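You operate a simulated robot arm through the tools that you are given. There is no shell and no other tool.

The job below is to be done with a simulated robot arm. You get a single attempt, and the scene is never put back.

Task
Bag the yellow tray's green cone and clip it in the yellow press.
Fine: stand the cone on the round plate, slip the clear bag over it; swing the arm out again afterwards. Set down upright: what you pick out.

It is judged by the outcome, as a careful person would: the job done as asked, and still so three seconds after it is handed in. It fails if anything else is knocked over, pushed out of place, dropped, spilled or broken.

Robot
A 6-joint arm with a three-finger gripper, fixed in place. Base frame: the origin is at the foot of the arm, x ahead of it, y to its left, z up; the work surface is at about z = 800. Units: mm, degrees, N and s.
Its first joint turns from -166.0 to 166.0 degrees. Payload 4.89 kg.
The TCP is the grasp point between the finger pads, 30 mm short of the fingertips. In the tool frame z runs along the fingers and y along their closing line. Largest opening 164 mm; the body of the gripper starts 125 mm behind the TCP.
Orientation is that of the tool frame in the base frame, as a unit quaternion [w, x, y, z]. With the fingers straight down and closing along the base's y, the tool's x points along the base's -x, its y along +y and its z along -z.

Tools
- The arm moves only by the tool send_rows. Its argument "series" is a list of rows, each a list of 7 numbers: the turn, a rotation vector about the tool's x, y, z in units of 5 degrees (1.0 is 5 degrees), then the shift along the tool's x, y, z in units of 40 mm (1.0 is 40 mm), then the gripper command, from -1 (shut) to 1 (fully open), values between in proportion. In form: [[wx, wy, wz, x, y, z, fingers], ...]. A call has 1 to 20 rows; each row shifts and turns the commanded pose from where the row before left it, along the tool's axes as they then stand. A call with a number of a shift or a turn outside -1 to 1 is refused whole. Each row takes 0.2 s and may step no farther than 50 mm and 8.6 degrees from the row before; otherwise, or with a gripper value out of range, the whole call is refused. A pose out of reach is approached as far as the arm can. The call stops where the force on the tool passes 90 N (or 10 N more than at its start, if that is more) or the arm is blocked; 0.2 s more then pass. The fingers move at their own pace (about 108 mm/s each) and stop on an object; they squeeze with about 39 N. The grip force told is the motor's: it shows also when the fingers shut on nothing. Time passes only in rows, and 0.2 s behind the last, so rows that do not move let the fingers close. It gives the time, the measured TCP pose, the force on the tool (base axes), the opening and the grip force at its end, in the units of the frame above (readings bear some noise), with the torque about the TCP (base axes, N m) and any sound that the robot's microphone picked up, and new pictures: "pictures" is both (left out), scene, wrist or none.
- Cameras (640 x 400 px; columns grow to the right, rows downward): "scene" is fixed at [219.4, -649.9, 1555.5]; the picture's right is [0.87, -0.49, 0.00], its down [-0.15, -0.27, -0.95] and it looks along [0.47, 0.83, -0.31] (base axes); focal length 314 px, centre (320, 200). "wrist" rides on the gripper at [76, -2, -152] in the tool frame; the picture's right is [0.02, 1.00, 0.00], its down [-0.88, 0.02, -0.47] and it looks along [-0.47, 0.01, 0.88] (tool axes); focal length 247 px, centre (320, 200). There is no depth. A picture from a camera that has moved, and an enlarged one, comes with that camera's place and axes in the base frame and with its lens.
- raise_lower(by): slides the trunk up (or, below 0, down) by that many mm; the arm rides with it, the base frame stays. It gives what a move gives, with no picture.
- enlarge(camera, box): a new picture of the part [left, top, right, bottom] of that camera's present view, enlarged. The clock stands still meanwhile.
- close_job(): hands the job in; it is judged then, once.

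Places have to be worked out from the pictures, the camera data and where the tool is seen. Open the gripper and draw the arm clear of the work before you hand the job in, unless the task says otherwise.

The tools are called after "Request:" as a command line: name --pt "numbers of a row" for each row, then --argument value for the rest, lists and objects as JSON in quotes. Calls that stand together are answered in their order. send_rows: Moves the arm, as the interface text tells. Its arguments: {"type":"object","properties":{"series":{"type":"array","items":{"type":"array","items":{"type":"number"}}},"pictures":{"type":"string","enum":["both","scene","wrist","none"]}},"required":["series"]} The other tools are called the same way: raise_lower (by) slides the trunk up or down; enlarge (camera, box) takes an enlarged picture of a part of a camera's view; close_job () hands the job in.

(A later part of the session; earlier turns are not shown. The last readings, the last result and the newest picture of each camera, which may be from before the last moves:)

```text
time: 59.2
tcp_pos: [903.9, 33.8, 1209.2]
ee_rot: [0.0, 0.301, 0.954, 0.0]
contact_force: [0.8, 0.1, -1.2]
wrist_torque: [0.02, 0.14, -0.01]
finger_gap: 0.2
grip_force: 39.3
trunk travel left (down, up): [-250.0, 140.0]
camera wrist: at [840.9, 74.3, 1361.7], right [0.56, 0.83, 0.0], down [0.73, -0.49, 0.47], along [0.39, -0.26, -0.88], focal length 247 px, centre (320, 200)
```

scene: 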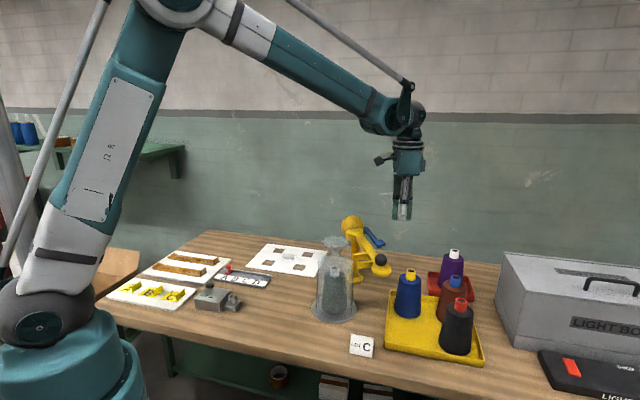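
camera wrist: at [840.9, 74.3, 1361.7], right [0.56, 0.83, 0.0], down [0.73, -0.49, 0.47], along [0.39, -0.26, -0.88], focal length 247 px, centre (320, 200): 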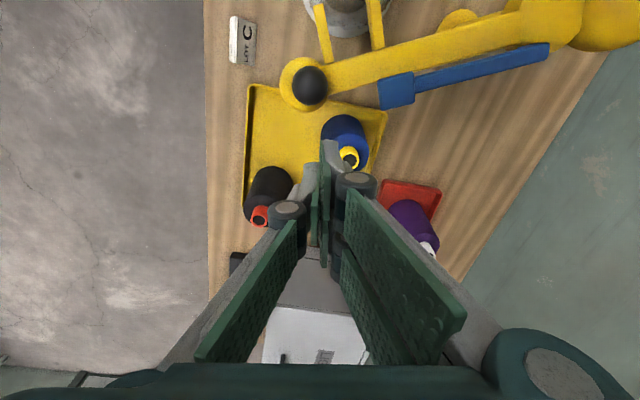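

The knob is confirmed at (848,55). I lower the closed fingers to knob height on its outer side.

Request:
send_rows --pt "0 0 0 0 0 0.8 -1" --pt "0 0 0 0 0 0.8 -1" --pt "0 0 0 0 0 0.8 -1" --pt "0 0 0 0 0 0.7 -1" --pt "0 0 0 0 0 0.43 -1" --pt "0 0 0 0 0 0 -1"

Request:
enlarge --camera "scene" --box '[310, 205, 430, 285]'

```text
time: 60.6
tcp_pos: [904.0, 34.3, 1067.8]
ee_rot: [0.0, 0.301, 0.954, 0.001]
contact_force: [0.8, -0.7, -1.1]
wrist_torque: [0.01, 0.07, -0.02]
finger_gap: 0.0
grip_force: 39.0
trunk travel left (down, up): [-250.0, 140.0]
camera wrist: at [839.3, 76.1, 1220.4], right [0.56, 0.83, 0.0], down [0.73, -0.49, 0.47], along [0.39, -0.26, -0.88], focal length 247 px, centre (320, 200)
```

scene: 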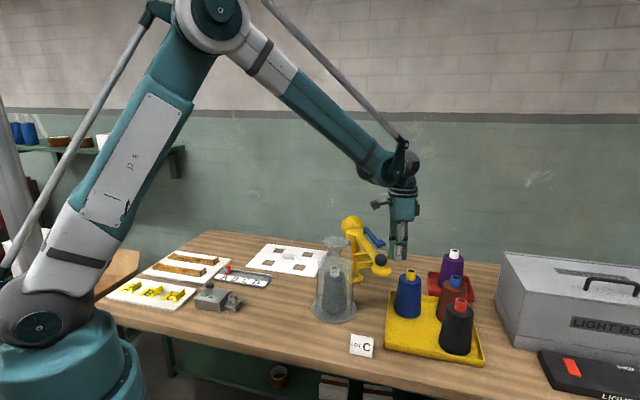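
wrist: 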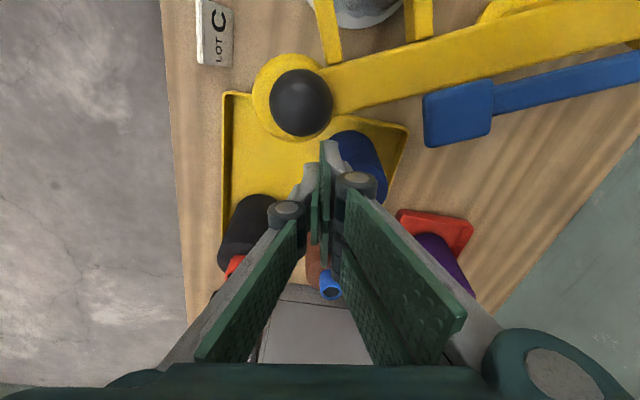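

```text
5.00 times, centred on (370, 245) of scene
camera zoom: at [219.4, -649.9, 1555.5], right [0.87, -0.49, 0.0], down [-0.15, -0.27, -0.95], along [0.47, 0.83, -0.31], focal length 1571 px, centre (70, -25)
```

zoom: 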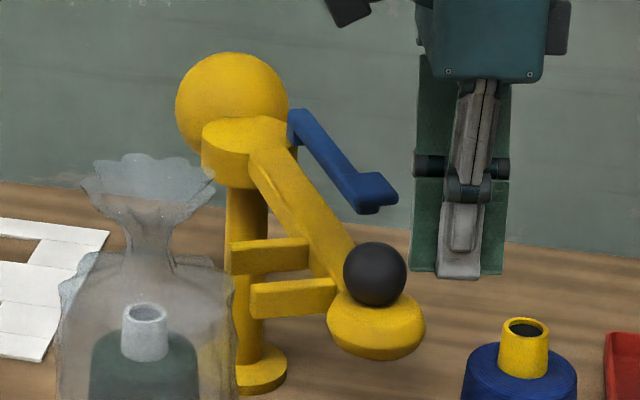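

The ball is 15 mm off to one side of the fingers' face. I align laterally, make contact, and push the arm slowly to about -121°.

Request:
send_rows --pt "0 0 0 0 -0.38 0 -1" --pt "0 0 0 0.3 0 0 -1" --pt "0 0 0 0.27 0 0 -1" --pt "0 0 0 0.176 -0.045 0 -1" --pt "0 0 0 0.176 -0.046 0 -1" --pt "0 0 0 0.179 -0.037 0 -1" --pt "0 0 0 0.179 -0.037 0 -1" --pt "0 0 0 0.18 -0.028 0 -1" --pt "0 0 0 0.181 -0.027 0 -1" --pt "0 0 0 0.18 -0.016 0 -1" --pt "0 0 0 0.181 -0.017 0 -1" --pt "0 0 0 0 0 0 -1"

Request:
enlarge --camera "scene" --box '[300, 205, 420, 285]'

```text
time: 63.2
tcp_pos: [825.2, 59.8, 1069.2]
ee_rot: [0.0, 0.301, 0.954, 0.0]
contact_force: [0.3, 0.4, 0.1]
wrist_torque: [0.02, -0.03, -0.03]
finger_gap: 0.0
grip_force: 39.5
trunk travel left (down, up): [-250.0, 140.0]
camera wrist: at [761.0, 101.8, 1221.9], right [0.56, 0.83, 0.0], down [0.73, -0.49, 0.47], along [0.39, -0.26, -0.88], focal length 247 px, centre (320, 200)
```

scene: 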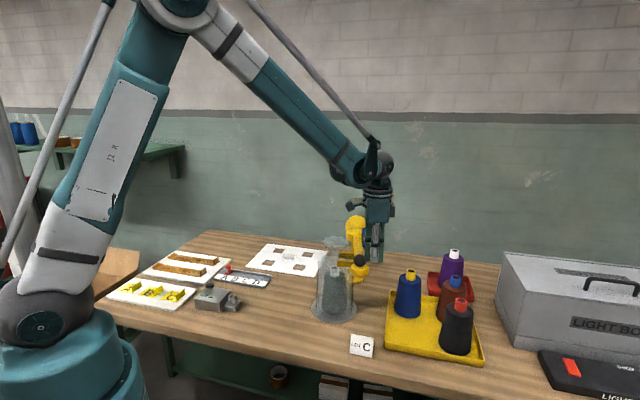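
wrist: 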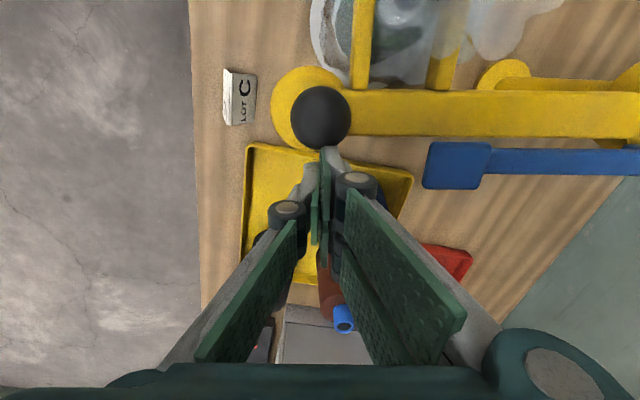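

```text
5.00 times, centred on (360, 245) of scene
camera zoom: at [219.4, -649.9, 1555.5], right [0.87, -0.49, 0.0], down [-0.15, -0.27, -0.95], along [0.47, 0.83, -0.31], focal length 1571 px, centre (120, -25)
```

zoom: 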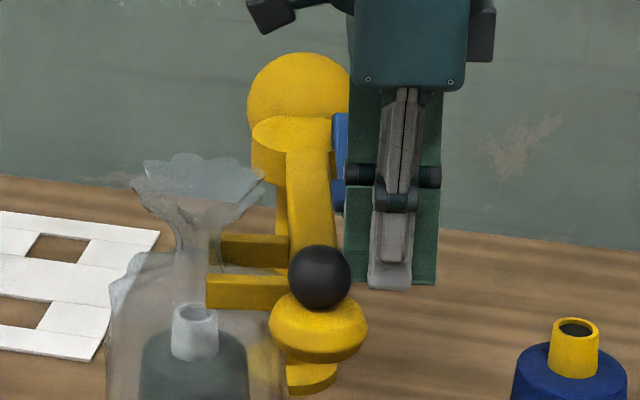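

The arm coasted slightly ahead of the fingers (knob near (786,86), about -123°), and the bag has not moved. I wait briefly and look again before pushing more gently.

Request:
send_rows --pt "0 0 0 0 0 0 -1" --pt "0 0 0 0 0 0 -1" --pt "0 0 0 0 0 0 -1" --pt "0 0 0 0 0 0 -1"

Request:
enlarge --camera "wrist" --box '[240, 0, 440, 160]'

```text
time: 64.2
tcp_pos: [824.3, 59.7, 1069.4]
ee_rot: [0.0, 0.301, 0.954, 0.0]
contact_force: [0.7, -0.2, -0.6]
wrist_torque: [-0.03, -0.01, 0.0]
finger_gap: 0.0
grip_force: 39.0
trunk travel left (down, up): [-250.0, 140.0]
camera wrist: at [761.1, 101.6, 1221.9], right [0.56, 0.83, 0.0], down [0.73, -0.49, 0.47], along [0.39, -0.26, -0.88], focal length 247 px, centre (320, 200)
```

scene: 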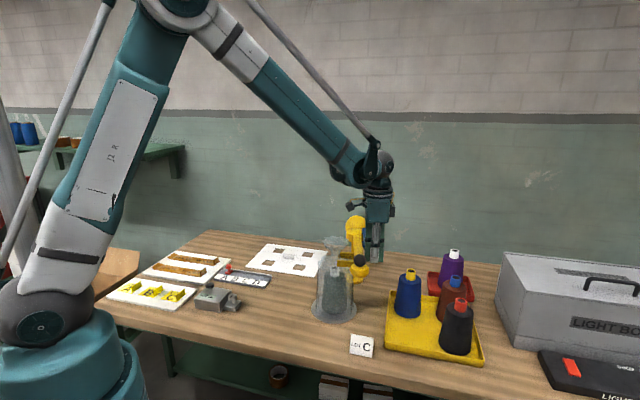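
wrist: 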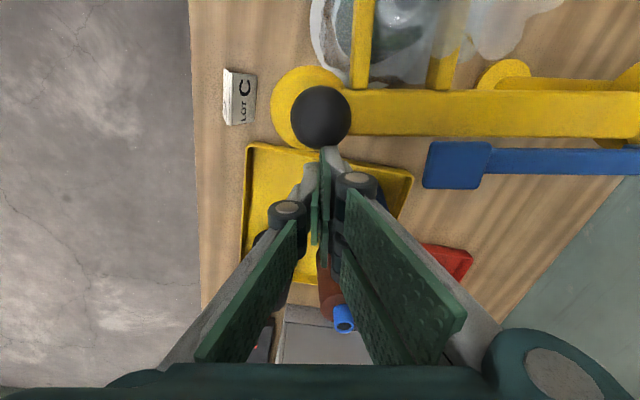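

```text
2.50 times, centred on (340, 80) of wrist
camera zoom: at [761.1, 101.6, 1221.9], right [0.56, 0.83, 0.0], down [0.73, -0.49, 0.47], along [0.39, -0.26, -0.88], focal length 617 px, centre (270, 500)
```

zoom: 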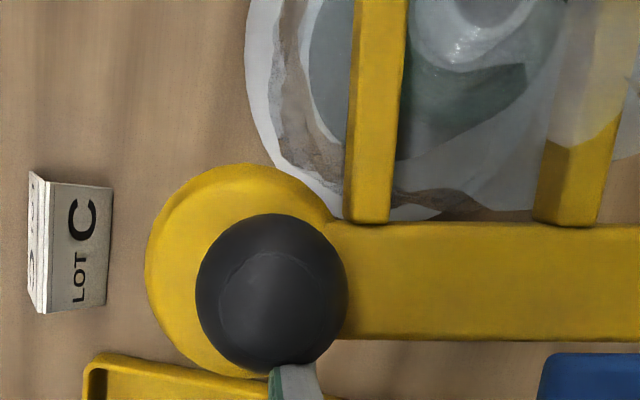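

Everything is at rest and the neck lies between the two prongs' lines. I push on gently, about 5.5° first.

Request:
send_rows --pt "0 0 0 0.1 -0.002 0 -1" --pt "0 0 0 0.1 -0.002 0 -1" --pt "0 0 0 0.1 -0.001 0 -1" --pt "0 0 0 0.1 0 0 -1" --pt "0 0 0 0.1 0.001 0 -1" --pt "0 0 0 0.1 0.002 0 -1" --pt "0 0 0 0.08 0.002 0 -1" --pt "0 0 0 0 0 0 -1"

Request:
enlarge --camera "scene" --box '[300, 205, 420, 285]'

Request:
enlarge --camera "wrist" --box '[240, 0, 440, 160]'

```text
time: 66.0
tcp_pos: [801.7, 75.9, 1070.1]
ee_rot: [0.0, 0.301, 0.954, 0.0]
contact_force: [0.3, -0.8, 0.0]
wrist_torque: [0.0, 0.0, 0.03]
finger_gap: 0.0
grip_force: 39.2
trunk travel left (down, up): [-250.0, 140.0]
camera wrist: at [738.1, 116.8, 1222.3], right [0.56, 0.83, 0.0], down [0.73, -0.49, 0.47], along [0.39, -0.26, -0.88], focal length 247 px, centre (320, 200)
```

scene: 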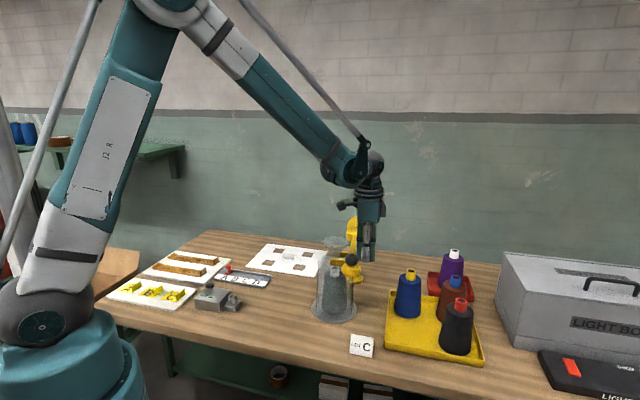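
wrist: 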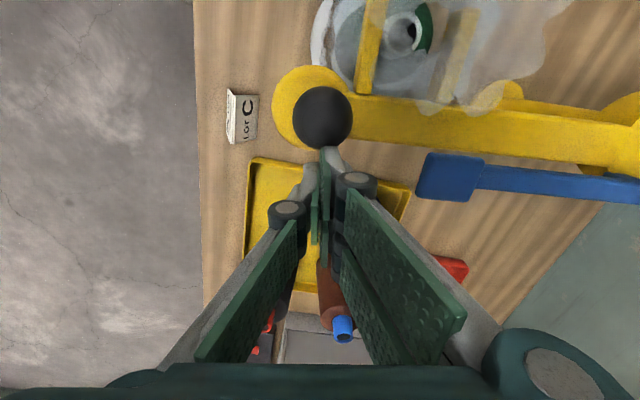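

```text
5.00 times, centred on (360, 245) of scene
camera zoom: at [219.4, -649.9, 1555.5], right [0.87, -0.49, 0.0], down [-0.15, -0.27, -0.95], along [0.47, 0.83, -0.31], focal length 1571 px, centre (120, -25)
```

zoom: 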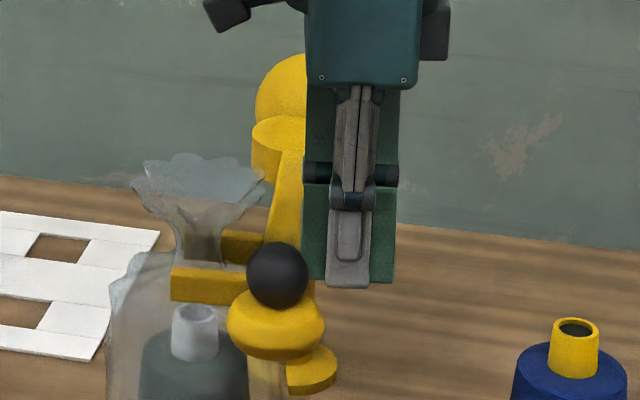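

```text
2.50 times, centred on (340, 80) of wrist
camera zoom: at [738.1, 116.8, 1222.3], right [0.56, 0.83, 0.0], down [0.73, -0.49, 0.47], along [0.39, -0.26, -0.88], focal length 617 px, centre (270, 500)
```

zoom: 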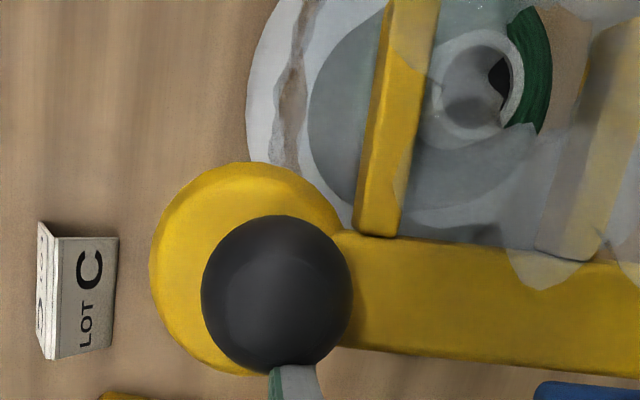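

The fork prongs are passing on either side of the neck and the bag is unmoved (arm about -129°). I push on gently to about -134.5°.

Request:
send_rows --pt "0 0 0 0.1 0.004 0 -1" --pt "0 0 0 0.1 0.004 0 -1" --pt "0 0 0 0.1 0.005 0 -1" --pt "0 0 0 0.1 0.005 0 -1" --pt "0 0 0 0.1 0.006 0 -1" --pt "0 0 0 0.1 0.006 0 -1" --pt "0 0 0 0.08 0.006 0 -1" --pt "0 0 0 0 0 0 -1"

Request:
enlarge --camera "scene" --box '[300, 205, 420, 285]'

Request:
enlarge --camera "wrist" --box '[240, 0, 440, 160]'

```text
time: 67.8
tcp_pos: [781.9, 91.7, 1067.5]
ee_rot: [0.001, 0.302, 0.953, 0.0]
contact_force: [34.4, -19.0, 16.8]
wrist_torque: [-0.04, -0.28, -0.23]
finger_gap: 0.0
grip_force: 38.7
trunk travel left (down, up): [-250.0, 140.0]
camera wrist: at [718.5, 133.1, 1221.0], right [0.56, 0.83, 0.0], down [0.73, -0.49, 0.47], along [0.39, -0.26, -0.88], focal length 247 px, centre (320, 200)
```

scene: 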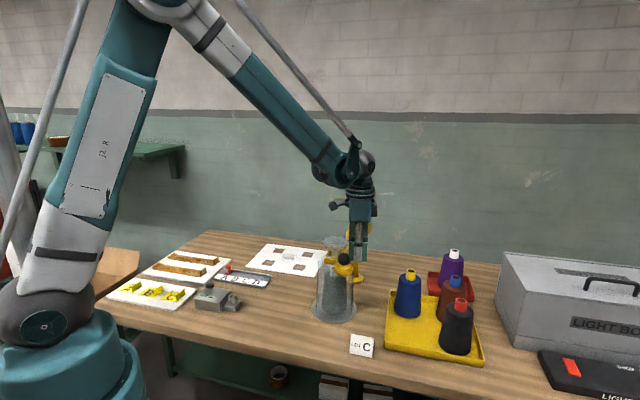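
wrist: 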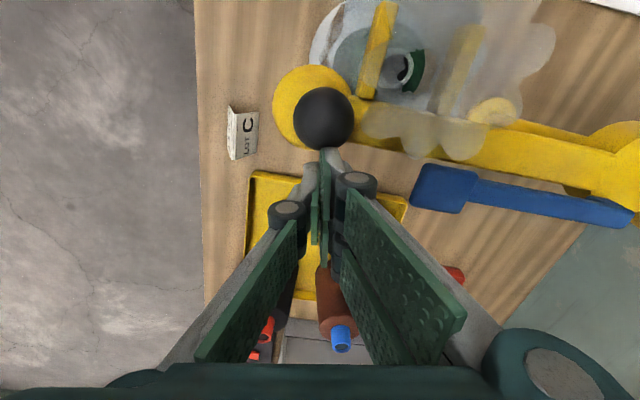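

```text
5.00 times, centred on (360, 245) of scene
camera zoom: at [219.4, -649.9, 1555.5], right [0.87, -0.49, 0.0], down [-0.15, -0.27, -0.95], along [0.47, 0.83, -0.31], focal length 1571 px, centre (120, -25)
```

zoom: 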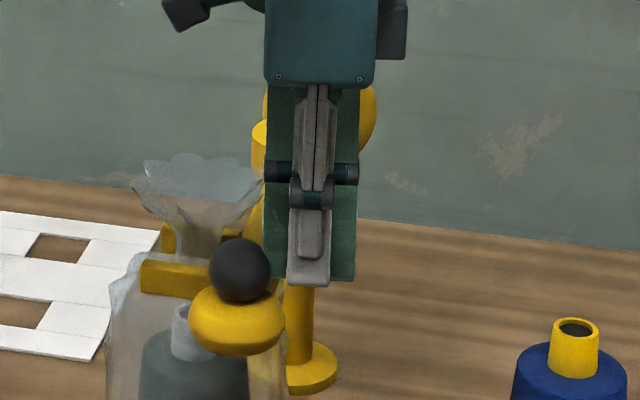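

```text
2.50 times, centred on (340, 80) of wrist
camera zoom: at [718.5, 133.1, 1221.0], right [0.56, 0.83, 0.0], down [0.73, -0.49, 0.47], along [0.39, -0.26, -0.88], focal length 617 px, centre (270, 500)
```

zoom: 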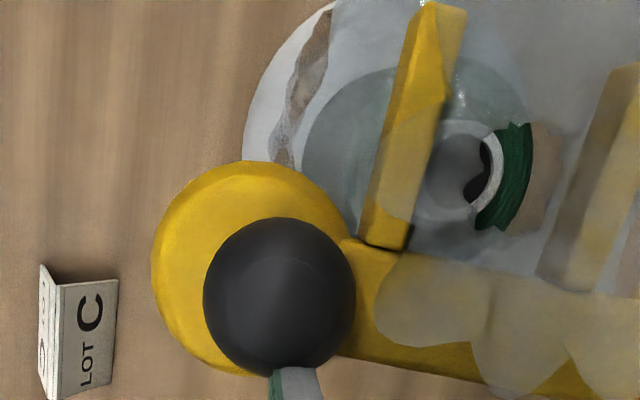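

Resistance of about 39 N at -134° with the bag unmoved means the arm has reached its working stop, with the neck centred in the fork. I back off the fingers and rise to look at the blue lever.

Request:
send_rows --pt "0 0 0 -0.2 0 0 -1" --pt "0 0 0 -0.4 0 0 -1" --pt "0 0 0 -0.4 0 -0.3 -1" --pt "0 0 0 0 0 -0.8 -1" --pt "0 0 0 0 0 -0.8 -1" --pt "0 0 0 0 0 -0.8 -1" --pt "0 0 0 0 0 -0.8 -1" --pt "0 0 0 0 0 0 -1"

Request:
enlarge --camera "wrist" --box '[280, 0, 520, 200]'

Request:
enlarge --camera "scene" --box '[300, 195, 400, 275]'

```text
time: 69.6
tcp_pos: [813.6, 68.9, 1210.4]
ee_rot: [0.0, 0.301, 0.954, 0.0]
contact_force: [-0.5, -0.3, 1.2]
wrist_torque: [0.0, -0.07, -0.02]
finger_gap: 0.0
grip_force: 39.2
trunk travel left (down, up): [-250.0, 140.0]
camera wrist: at [750.2, 110.5, 1363.6], right [0.56, 0.83, 0.0], down [0.73, -0.49, 0.47], along [0.39, -0.26, -0.88], focal length 247 px, centre (320, 200)
```

scene: 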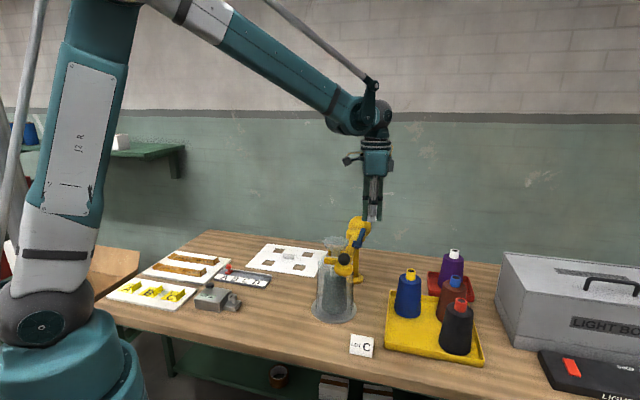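
wrist: 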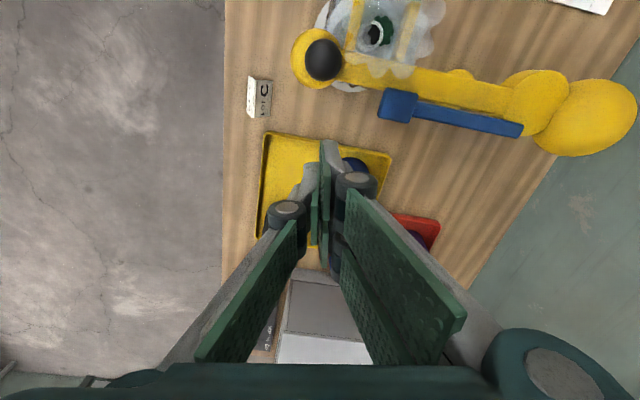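

```text
2.00 times, centred on (400, 100) of wrist
camera zoom: at [750.2, 110.5, 1363.6], right [0.56, 0.83, 0.0], down [0.73, -0.49, 0.47], along [0.39, -0.26, -0.88], focal length 494 px, centre (160, 400)
```

zoom: 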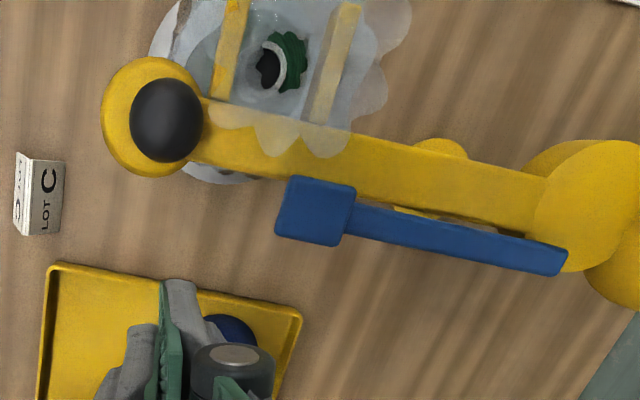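

```text
5.00 times, centred on (350, 235) of scene
camera zoom: at [219.4, -649.9, 1555.5], right [0.87, -0.49, 0.0], down [-0.15, -0.27, -0.95], along [0.47, 0.83, -0.31], focal length 1571 px, centre (170, 25)
```

zoom: 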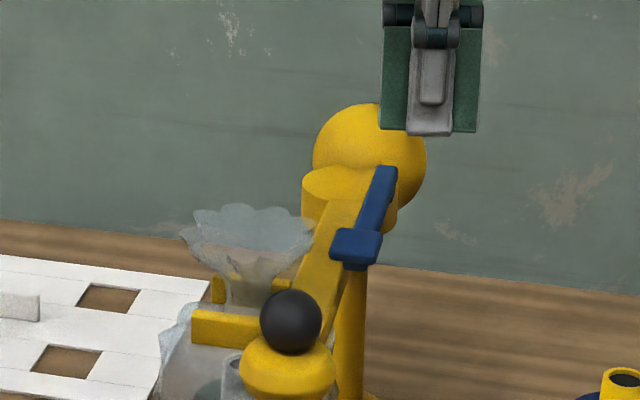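

The lever pad is centred at about (832,165,1060), offset from the ruffle. I move the closed fingertips above it and lower to just above the pad.

Request:
send_rows --pt "0 0 0 0.3 0.72 0 -1" --pt "0 0 0 0.3 0.72 0 -1" --pt "0 0 0 0.33 0.72 0.2 -1" --pt "0 0 0 0 0 0.8 -1" --pt "0 0 0 0 0 0.8 -1" --pt "0 0 0 0 0 0.6 -1" --pt "0 0 0 0 0 0 -1"

Request:
enlarge --camera "scene" --box '[300, 195, 400, 275]'

Request:
enlarge --camera "wrist" --box '[240, 60, 400, 220]'

```text
time: 71.2
tcp_pos: [832.4, 161.2, 1111.0]
ee_rot: [0.0, 0.301, 0.954, -0.001]
contact_force: [0.9, 0.3, 0.1]
wrist_torque: [0.05, 0.05, -0.04]
finger_gap: 0.0
grip_force: 39.1
trunk travel left (down, up): [-250.0, 140.0]
camera wrist: at [769.2, 203.2, 1264.8], right [0.56, 0.83, 0.0], down [0.73, -0.49, 0.47], along [0.39, -0.26, -0.88], focal length 247 px, centre (320, 200)
```

scene: 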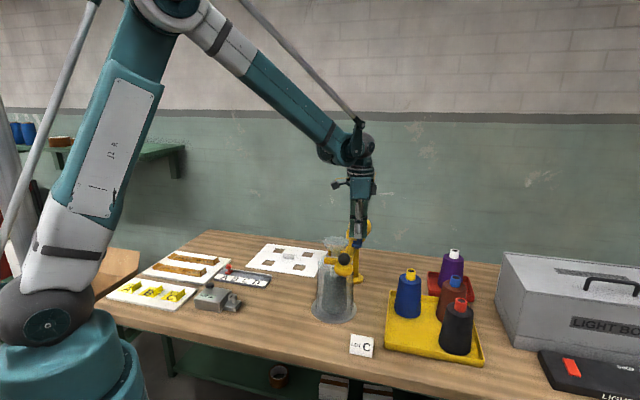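
wrist: 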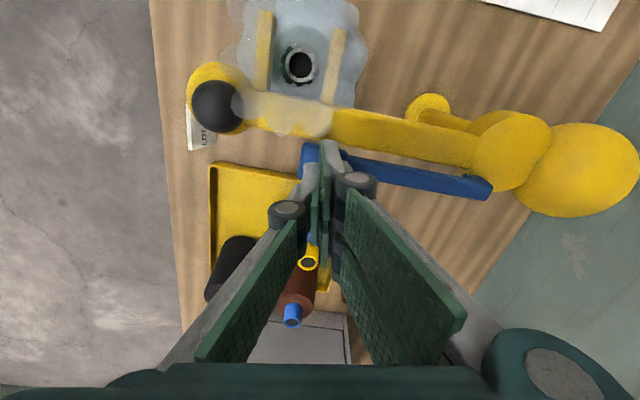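

```text
5.00 times, centred on (350, 235) of scene
camera zoom: at [219.4, -649.9, 1555.5], right [0.87, -0.49, 0.0], down [-0.15, -0.27, -0.95], along [0.47, 0.83, -0.31], focal length 1571 px, centre (170, 25)
```

zoom: 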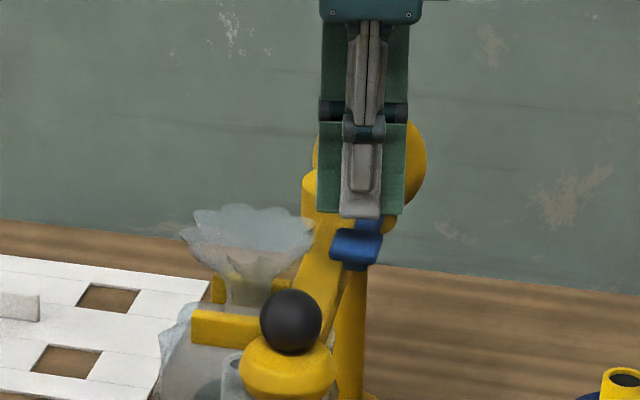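

```text
2.50 times, centred on (320, 140) of wrist
camera zoom: at [769.2, 203.2, 1264.8], right [0.56, 0.83, 0.0], down [0.73, -0.49, 0.47], along [0.39, -0.26, -0.88], focal length 617 px, centre (320, 350)
```

zoom: 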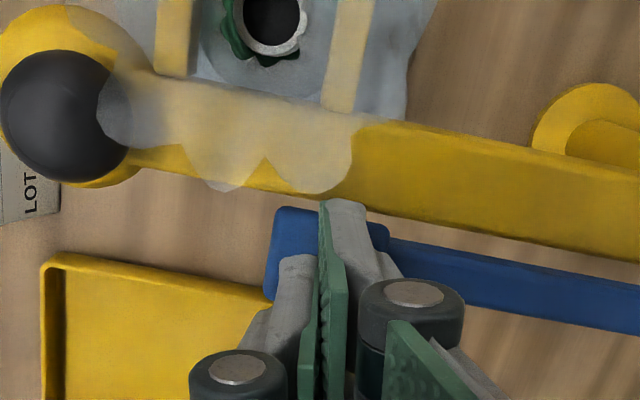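

The fingertips are directly over the lever pad. I press down in small steps, watching force and sound.

Request:
send_rows --pt "0 0 0 0 0 0.15 -1" --pt "0 0 0 0 0 0.15 -1" --pt "0 0 0 0 0 0.1 -1" --pt "0 0 0 0 0 0.1 -1" --pt "0 0 0 0 0 0 -1"

Request:
enlarge --camera "scene" --box '[300, 195, 400, 275]'

```text
time: 72.4
tcp_pos: [832.5, 161.1, 1093.4]
ee_rot: [0.001, 0.301, 0.954, 0.0]
contact_force: [0.2, 0.7, 0.7]
wrist_torque: [0.03, 0.01, 0.01]
finger_gap: 0.3
grip_force: 38.6
trunk travel left (down, up): [-250.0, 140.0]
camera wrist: at [768.8, 202.7, 1246.1], right [0.56, 0.83, 0.0], down [0.73, -0.49, 0.47], along [0.39, -0.26, -0.88], focal length 247 px, centre (320, 200)
```

scene: 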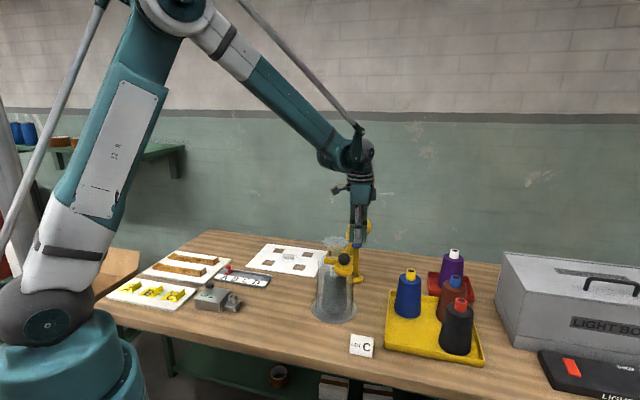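
wrist: 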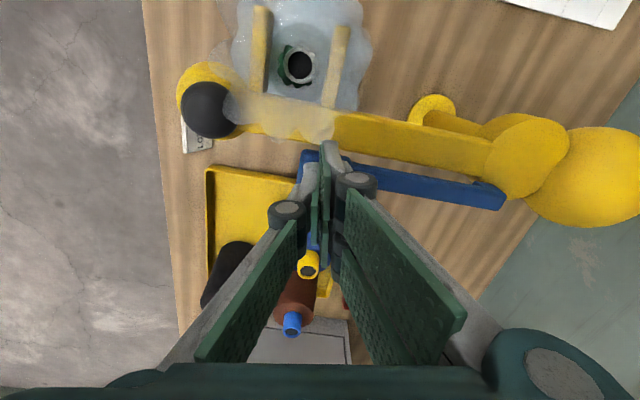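

```text
5.00 times, centred on (350, 235) of scene
camera zoom: at [219.4, -649.9, 1555.5], right [0.87, -0.49, 0.0], down [-0.15, -0.27, -0.95], along [0.47, 0.83, -0.31], focal length 1571 px, centre (170, 25)
```

zoom: 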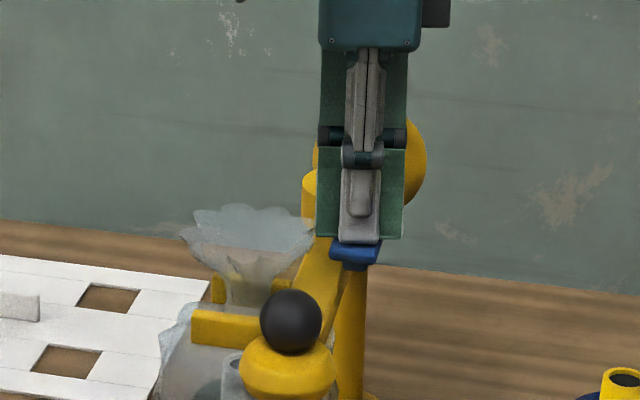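

The tips are just about at the pad with no force yet, so I keep pressing down in small steps.

Request:
send_rows --pt "0 0 0 0 0 0.1 -1" --pt "0 0 0 0 0 0.1 -1" --pt "0 0 0 0 0 0 -1" --pictures "none"

Request:
send_rows --pt "0 0 0 0 0 0.1 -1" --pt "0 0 0 0 0 0.1 -1" --pt "0 0 0 0 0 0 -1" --pictures "scene"

Request:
enlarge --camera "scene" --box '[300, 195, 400, 275]'

```text
time: 73.2
tcp_pos: [832.0, 160.0, 1085.5]
ee_rot: [0.0, 0.301, 0.954, 0.0]
contact_force: [-0.8, 0.4, 1.4]
wrist_torque: [0.01, -0.07, 0.0]
finger_gap: 0.0
grip_force: 44.4
trunk travel left (down, up): [-250.0, 140.0]
```

```text
time: 74.0
tcp_pos: [833.0, 162.2, 1077.7]
ee_rot: [0.0, 0.3, 0.954, 0.0]
contact_force: [-1.2, -2.7, 3.2]
wrist_torque: [-0.09, -0.05, -0.07]
finger_gap: 0.3
grip_force: 45.1
trunk travel left (down, up): [-250.0, 140.0]
```

scene: 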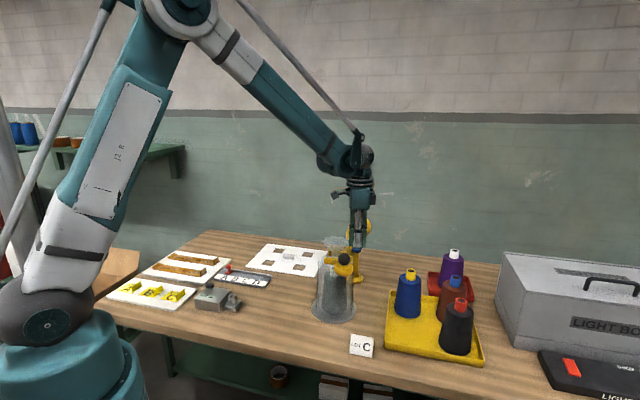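

```text
5.00 times, centred on (350, 235) of scene
camera zoom: at [219.4, -649.9, 1555.5], right [0.87, -0.49, 0.0], down [-0.15, -0.27, -0.95], along [0.47, 0.83, -0.31], focal length 1571 px, centre (170, 25)
```

zoom: 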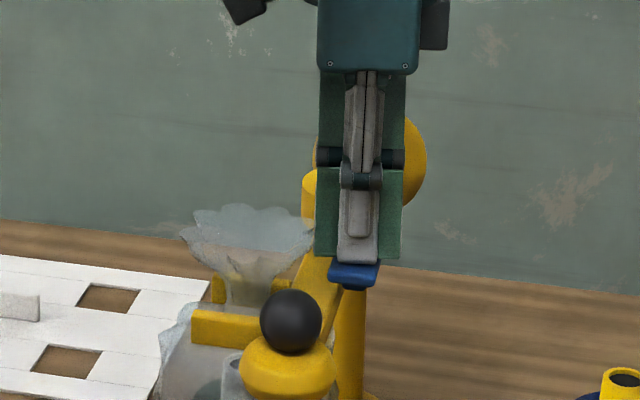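

The lever pad is moving down with a light spring force. I continue pressing.

Request:
send_rows --pt "0 0 0 0 0 0.1 -1" --pt "0 0 0 0 0 0.1 -1" --pt "0 0 0 0 0 0 -1" --pictures "none"

Request:
send_rows --pt "0 0 0 0 0 0.1 -1" --pt "0 0 0 0 0 0.1 -1" --pt "0 0 0 0 0 0 -1" --pictures "scene"

Request:
enlarge --camera "scene" --box '[300, 195, 400, 275]'

```text
time: 74.8
tcp_pos: [832.7, 162.3, 1068.1]
ee_rot: [0.0, 0.3, 0.954, 0.0]
contact_force: [1.3, -2.1, 5.2]
wrist_torque: [-0.09, -0.11, 0.02]
finger_gap: 0.0
grip_force: 45.0
trunk travel left (down, up): [-250.0, 140.0]
```

```text
time: 75.6
tcp_pos: [832.4, 162.8, 1062.4]
ee_rot: [0.002, 0.301, 0.954, 0.0]
contact_force: [17.7, 3.6, 72.2]
wrist_torque: [0.11, -1.4, 0.0]
finger_gap: 0.0
grip_force: 45.1
trunk travel left (down, up): [-250.0, 140.0]
```

scene: 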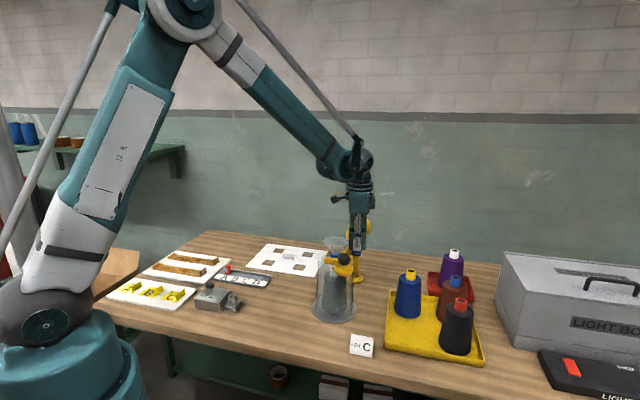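

```text
5.00 times, centred on (350, 235) of scene
camera zoom: at [219.4, -649.9, 1555.5], right [0.87, -0.49, 0.0], down [-0.15, -0.27, -0.95], along [0.47, 0.83, -0.31], focal length 1571 px, centre (170, 25)
```

zoom: 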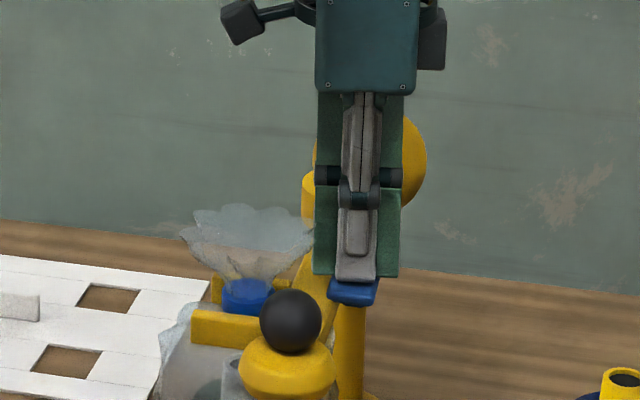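

The lever bottomed out (72 N) and a blue clip is now on the bag neck between the prongs. I release the lever by rising straight up and check that the clip stays.

Request:
send_rows --pt "0 0 0 0 0 -0.1 -1" --pt "0 0 0 0 0 -0.2 -1" --pt "0 0 0 0 0 -0.3 -1" --pt "0 0 0 0 0 -0.6 -1" --pt "0 0 0 0 0 -0.8 -1" --pt "0 0 0 0 0 -0.8 -1" --pt "0 0 0 0 0 -0.8 -1" --pt "0 0 0 0 0 -0.8 -1" --pt "0 0 0 0 0 0 -1"

Request:
enlarge --camera "scene" --box '[300, 195, 400, 275]'

Request:
enlarge --camera "wrist" --box '[200, 0, 440, 200]'

```text
time: 77.6
tcp_pos: [830.7, 161.2, 1234.4]
ee_rot: [0.0, 0.301, 0.954, -0.001]
contact_force: [-0.4, 0.4, 0.5]
wrist_torque: [-0.02, -0.04, 0.03]
finger_gap: 0.2
grip_force: 45.0
trunk travel left (down, up): [-250.0, 140.0]
camera wrist: at [767.1, 202.3, 1389.0], right [0.56, 0.83, 0.0], down [0.73, -0.49, 0.47], along [0.39, -0.26, -0.88], focal length 247 px, centre (320, 200)
```

scene: 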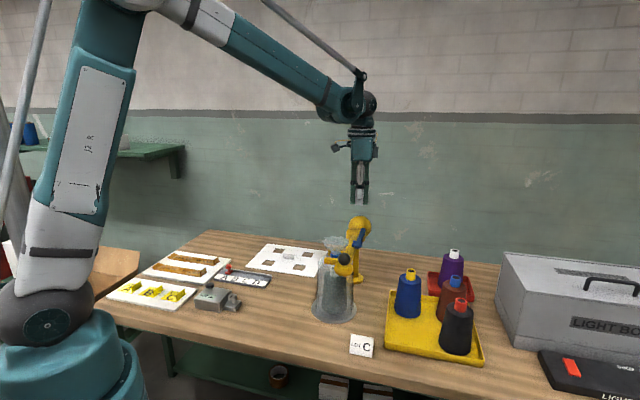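
wrist: 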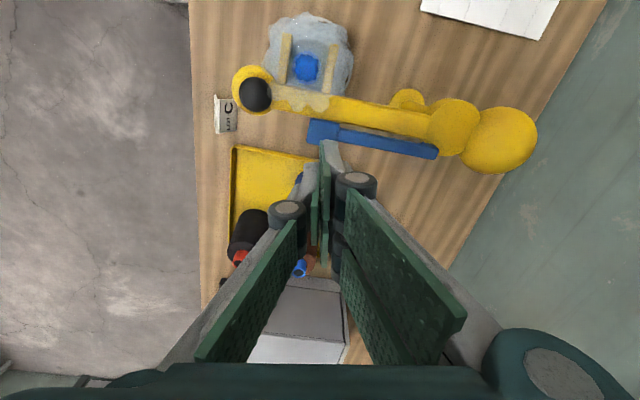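

```text
5.00 times, centred on (350, 235) of scene
camera zoom: at [219.4, -649.9, 1555.5], right [0.87, -0.49, 0.0], down [-0.15, -0.27, -0.95], along [0.47, 0.83, -0.31], focal length 1571 px, centre (170, 25)
```

zoom: 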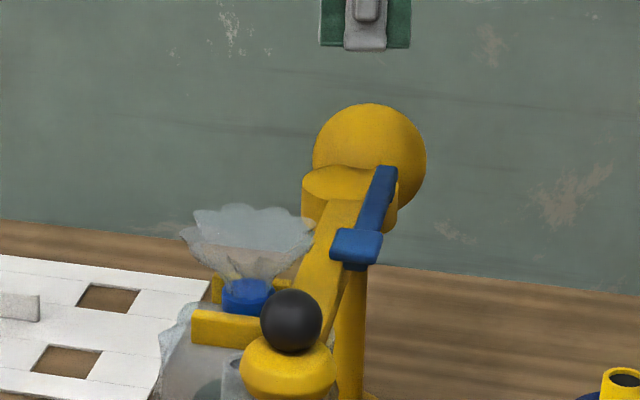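

```text
2.00 times, centred on (320, 100) of wrist
camera zoom: at [767.1, 202.3, 1389.0], right [0.56, 0.83, 0.0], down [0.73, -0.49, 0.47], along [0.39, -0.26, -0.88], focal length 494 px, centre (320, 400)
```

zoom: 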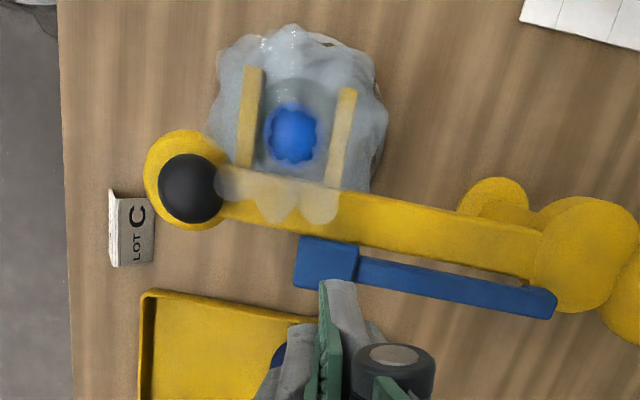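

The lever sprang back and the blue clip stays on the neck. To swing the arm out I will push the knob from its inner side with one finger kept radially outside the ruffle. I yaw the tool 81° so the fingers straddle the knob along its path, then move above it.

Request:
send_rows --pt "0 0 -0.952 0 0 0 -1" --pt "0 0 -0.952 0 0 0 -0.5" --pt "0 0 -0.952 0 0 0 -0.15" --pt "0 0 -0.952 0 0 0 -0.15" --pt "0 0 -0.952 0 0 0 -0.15" --pt "0 0 -0.952 0 0 0 -0.15" --pt "0 0 -0.952 0 0 0 -0.15" --pt "0 0 -0.952 0 0 0 -0.15" --pt "0 0 -0.952 0 0 0 -0.15" --pt "0 0 -0.952 0 0 0 -0.15" --pt "0 0 -0.952 0 0 0 -0.15" --pt "0 0 -0.952 0 0 0 -0.15" --pt "0 0 -0.952 0 0 0 -0.15" --pt "0 0 -0.952 0 0 0 -0.15" --pt "0 0 -0.952 0 0 0 -0.15" --pt "0 0 -0.952 0 0 0 -0.15" --pt "0 0 -0.952 0 0 0 -0.15" --pt "0 0 0 0 0 0 -0.15" --pictures "none"

Request:
send_rows --pt "0 0 0 0.6 0.2 0 -0.15" --pt "0 0 0 0.8 0.25 0 -0.15" --pt "0 0 0 0.8 0.25 0 -0.15" --pt "0 0 0 0.45 0.115 0 -0.15" --pt "0 0 0 0 0 0 -0.15" --pt "0 0 0 0 0 0 -0.15"

Request:
enlarge --camera "wrist" --box '[200, 60, 440, 260]'

```text
time: 81.4
tcp_pos: [831.4, 161.4, 1236.3]
ee_rot: [-0.001, -0.39, 0.921, 0.001]
contact_force: [-0.3, -0.1, 1.2]
wrist_torque: [0.05, 0.02, 0.01]
finger_gap: 69.7
grip_force: 0.0
trunk travel left (down, up): [-250.0, 140.0]
```

```text
time: 82.8
tcp_pos: [735.2, 108.4, 1238.8]
ee_rot: [0.001, -0.39, 0.921, 0.0]
contact_force: [0.2, -0.5, -0.6]
wrist_torque: [-0.02, 0.03, -0.01]
finger_gap: 69.9
grip_force: 0.0
trunk travel left (down, up): [-250.0, 140.0]
camera wrist: at [682.7, 51.5, 1391.2], right [-0.73, 0.68, 0.0], down [0.6, 0.65, 0.47], along [0.32, 0.35, -0.88], focal length 247 px, centre (320, 200)
```

scene: 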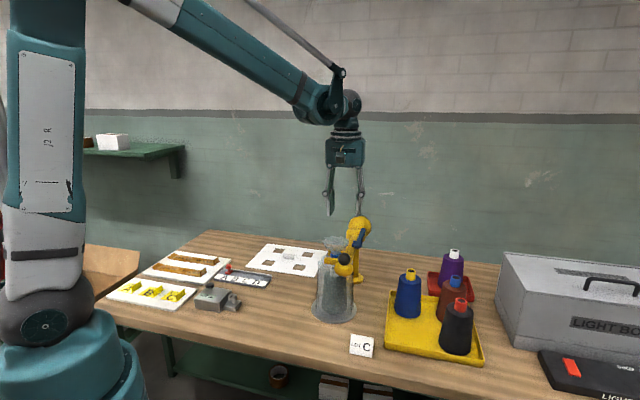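
wrist: 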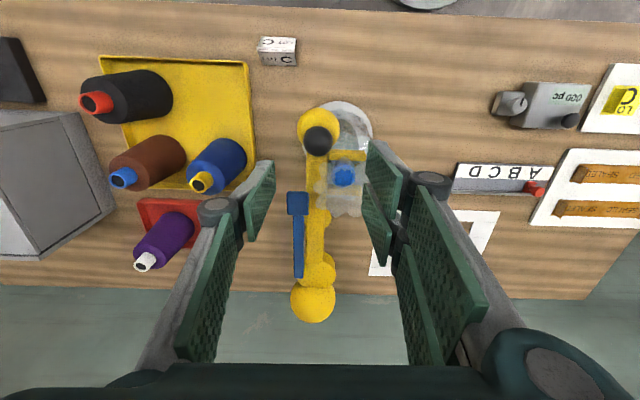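

```text
2.00 times, centred on (320, 160) of wrist
camera zoom: at [682.7, 51.5, 1391.2], right [-0.73, 0.68, 0.0], down [0.6, 0.65, 0.47], along [0.32, 0.35, -0.88], focal length 494 px, centre (320, 280)
```

zoom: 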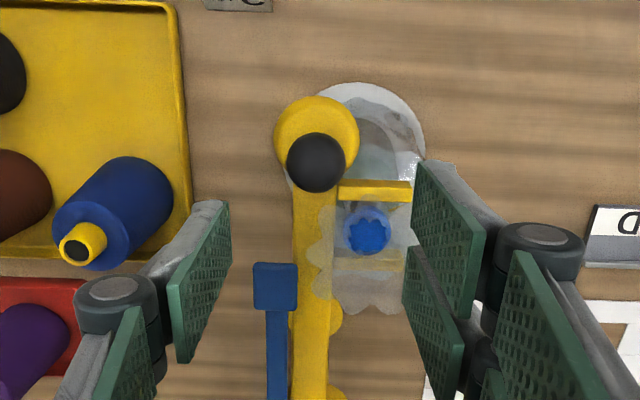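

The fingers straddle the knob, with the inner finger radially outside the ruffle (about 59 mm from the neck axis). I lower to knob height in two stages.

Request:
send_rows --pt "0 0 0 0 0 0.8 -0.15" --pt "0 0 0 0 0 0.8 -0.15" --pt "0 0 0 0 0 0.8 -0.15" --pt "0 0 0 0 0 0.6 -0.15" --pt "0 0 0 0 0 0 -0.15"

Request:
enlarge --camera "wrist" --box '[220, 40, 440, 240]'

Request:
enlarge --camera "scene" --box '[300, 195, 400, 275]'

```text
time: 84.0
tcp_pos: [734.5, 109.5, 1117.8]
ee_rot: [0.0, -0.39, 0.921, 0.0]
contact_force: [0.8, 1.3, 0.7]
wrist_torque: [-0.03, 0.06, 0.03]
finger_gap: 69.7
grip_force: 0.1
trunk travel left (down, up): [-250.0, 140.0]
camera wrist: at [682.1, 52.5, 1270.6], right [-0.73, 0.68, 0.0], down [0.6, 0.65, 0.47], along [0.32, 0.35, -0.88], focal length 247 px, centre (320, 200)
```

scene: 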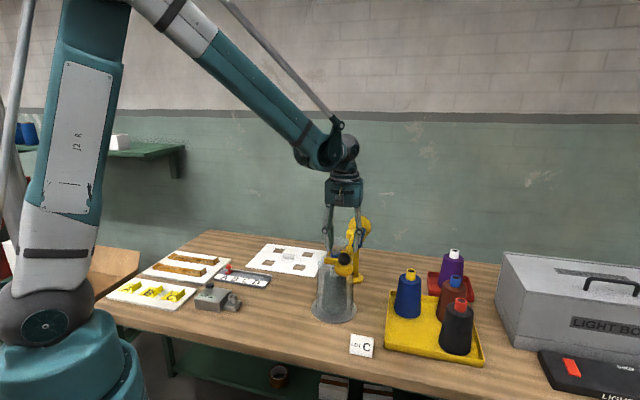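
wrist: 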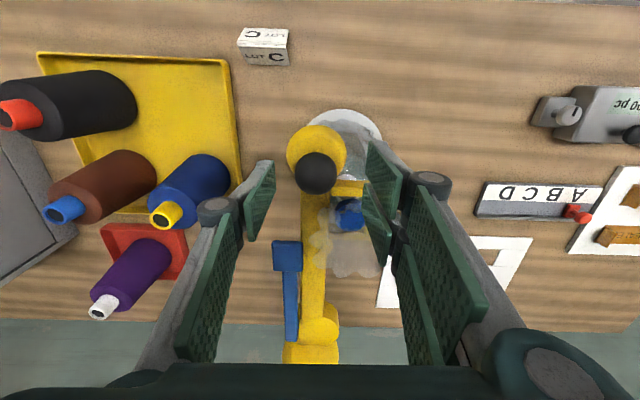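

```text
2.00 times, centred on (330, 140) of wrist
camera zoom: at [682.1, 52.5, 1270.6], right [-0.73, 0.68, 0.0], down [0.6, 0.65, 0.47], along [0.32, 0.35, -0.88], focal length 494 px, centre (300, 320)
```

zoom: 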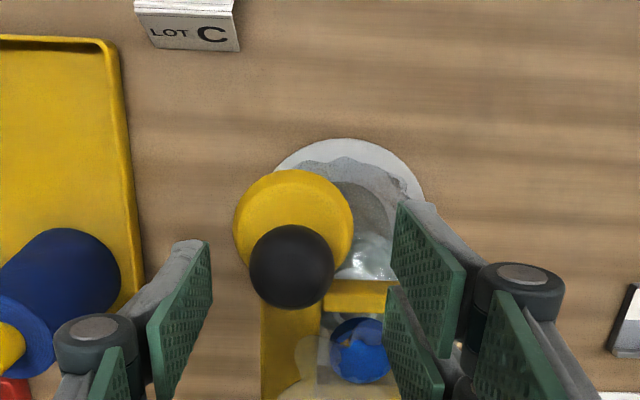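

```text
5.00 times, centred on (350, 235) of scene
camera zoom: at [219.4, -649.9, 1555.5], right [0.87, -0.49, 0.0], down [-0.15, -0.27, -0.95], along [0.47, 0.83, -0.31], focal length 1571 px, centre (170, 25)
```

zoom: 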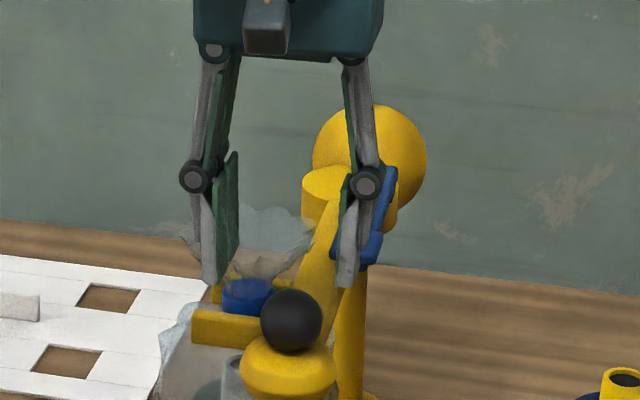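

Clear so far; I lower the remaining ~49 mm slowly.

Request:
send_rows --pt "0 0 0 0 0 0.4 -0.15" --pt "0 0 0 0 0 0.4 -0.15" --pt "0 0 0 0 0 0.3 -0.15" --pt "0 0 0 0 0 0.12 -0.15" --pt "0 0 0 0 0 0 -0.15"

Request:
enlarge --camera "wrist" --box '[220, 40, 440, 240]'

Request:
enlarge --camera "scene" --box '[300, 215, 400, 325]'

```text
time: 85.2
tcp_pos: [735.1, 107.9, 1068.8]
ee_rot: [0.0, -0.39, 0.921, 0.0]
contact_force: [0.7, -0.1, -0.3]
wrist_torque: [0.0, -0.02, -0.04]
finger_gap: 69.7
grip_force: 0.0
trunk travel left (down, up): [-250.0, 140.0]
camera wrist: at [683.6, 51.0, 1222.0], right [-0.73, 0.68, 0.0], down [0.6, 0.65, 0.47], along [0.32, 0.35, -0.88], focal length 247 px, centre (320, 200)
```

scene: 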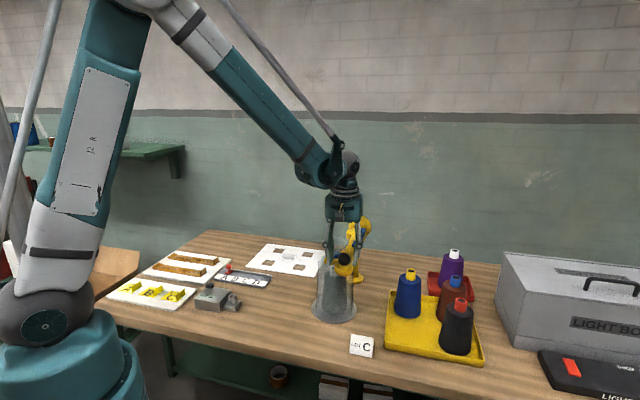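
wrist: 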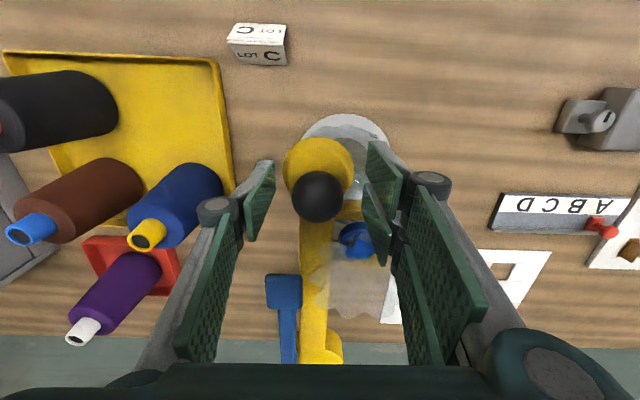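

```text
2.00 times, centred on (330, 140) of wrist
camera zoom: at [683.6, 51.0, 1222.0], right [-0.73, 0.68, 0.0], down [0.6, 0.65, 0.47], along [0.32, 0.35, -0.88], focal length 494 px, centre (300, 320)
```

zoom: 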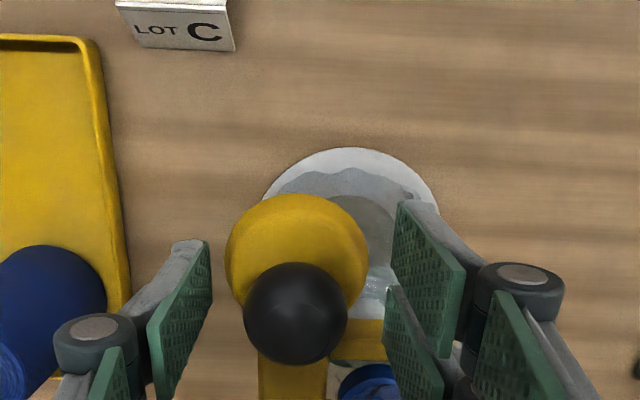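

```text
3.64 times, centred on (350, 270) of scene
camera zoom: at [219.4, -649.9, 1555.5], right [0.87, -0.49, 0.0], down [-0.15, -0.27, -0.95], along [0.47, 0.83, -0.31], focal length 1143 px, centre (211, -54)
```

zoom: 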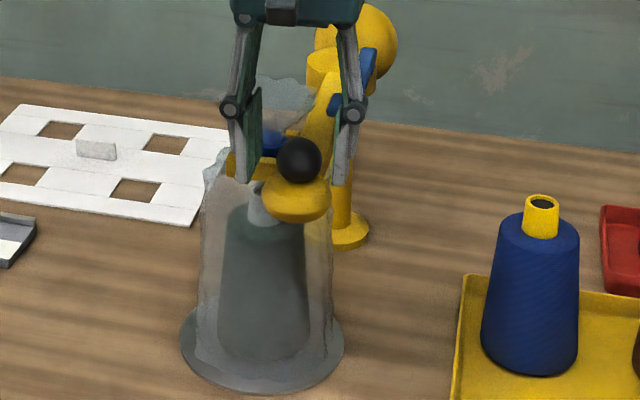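

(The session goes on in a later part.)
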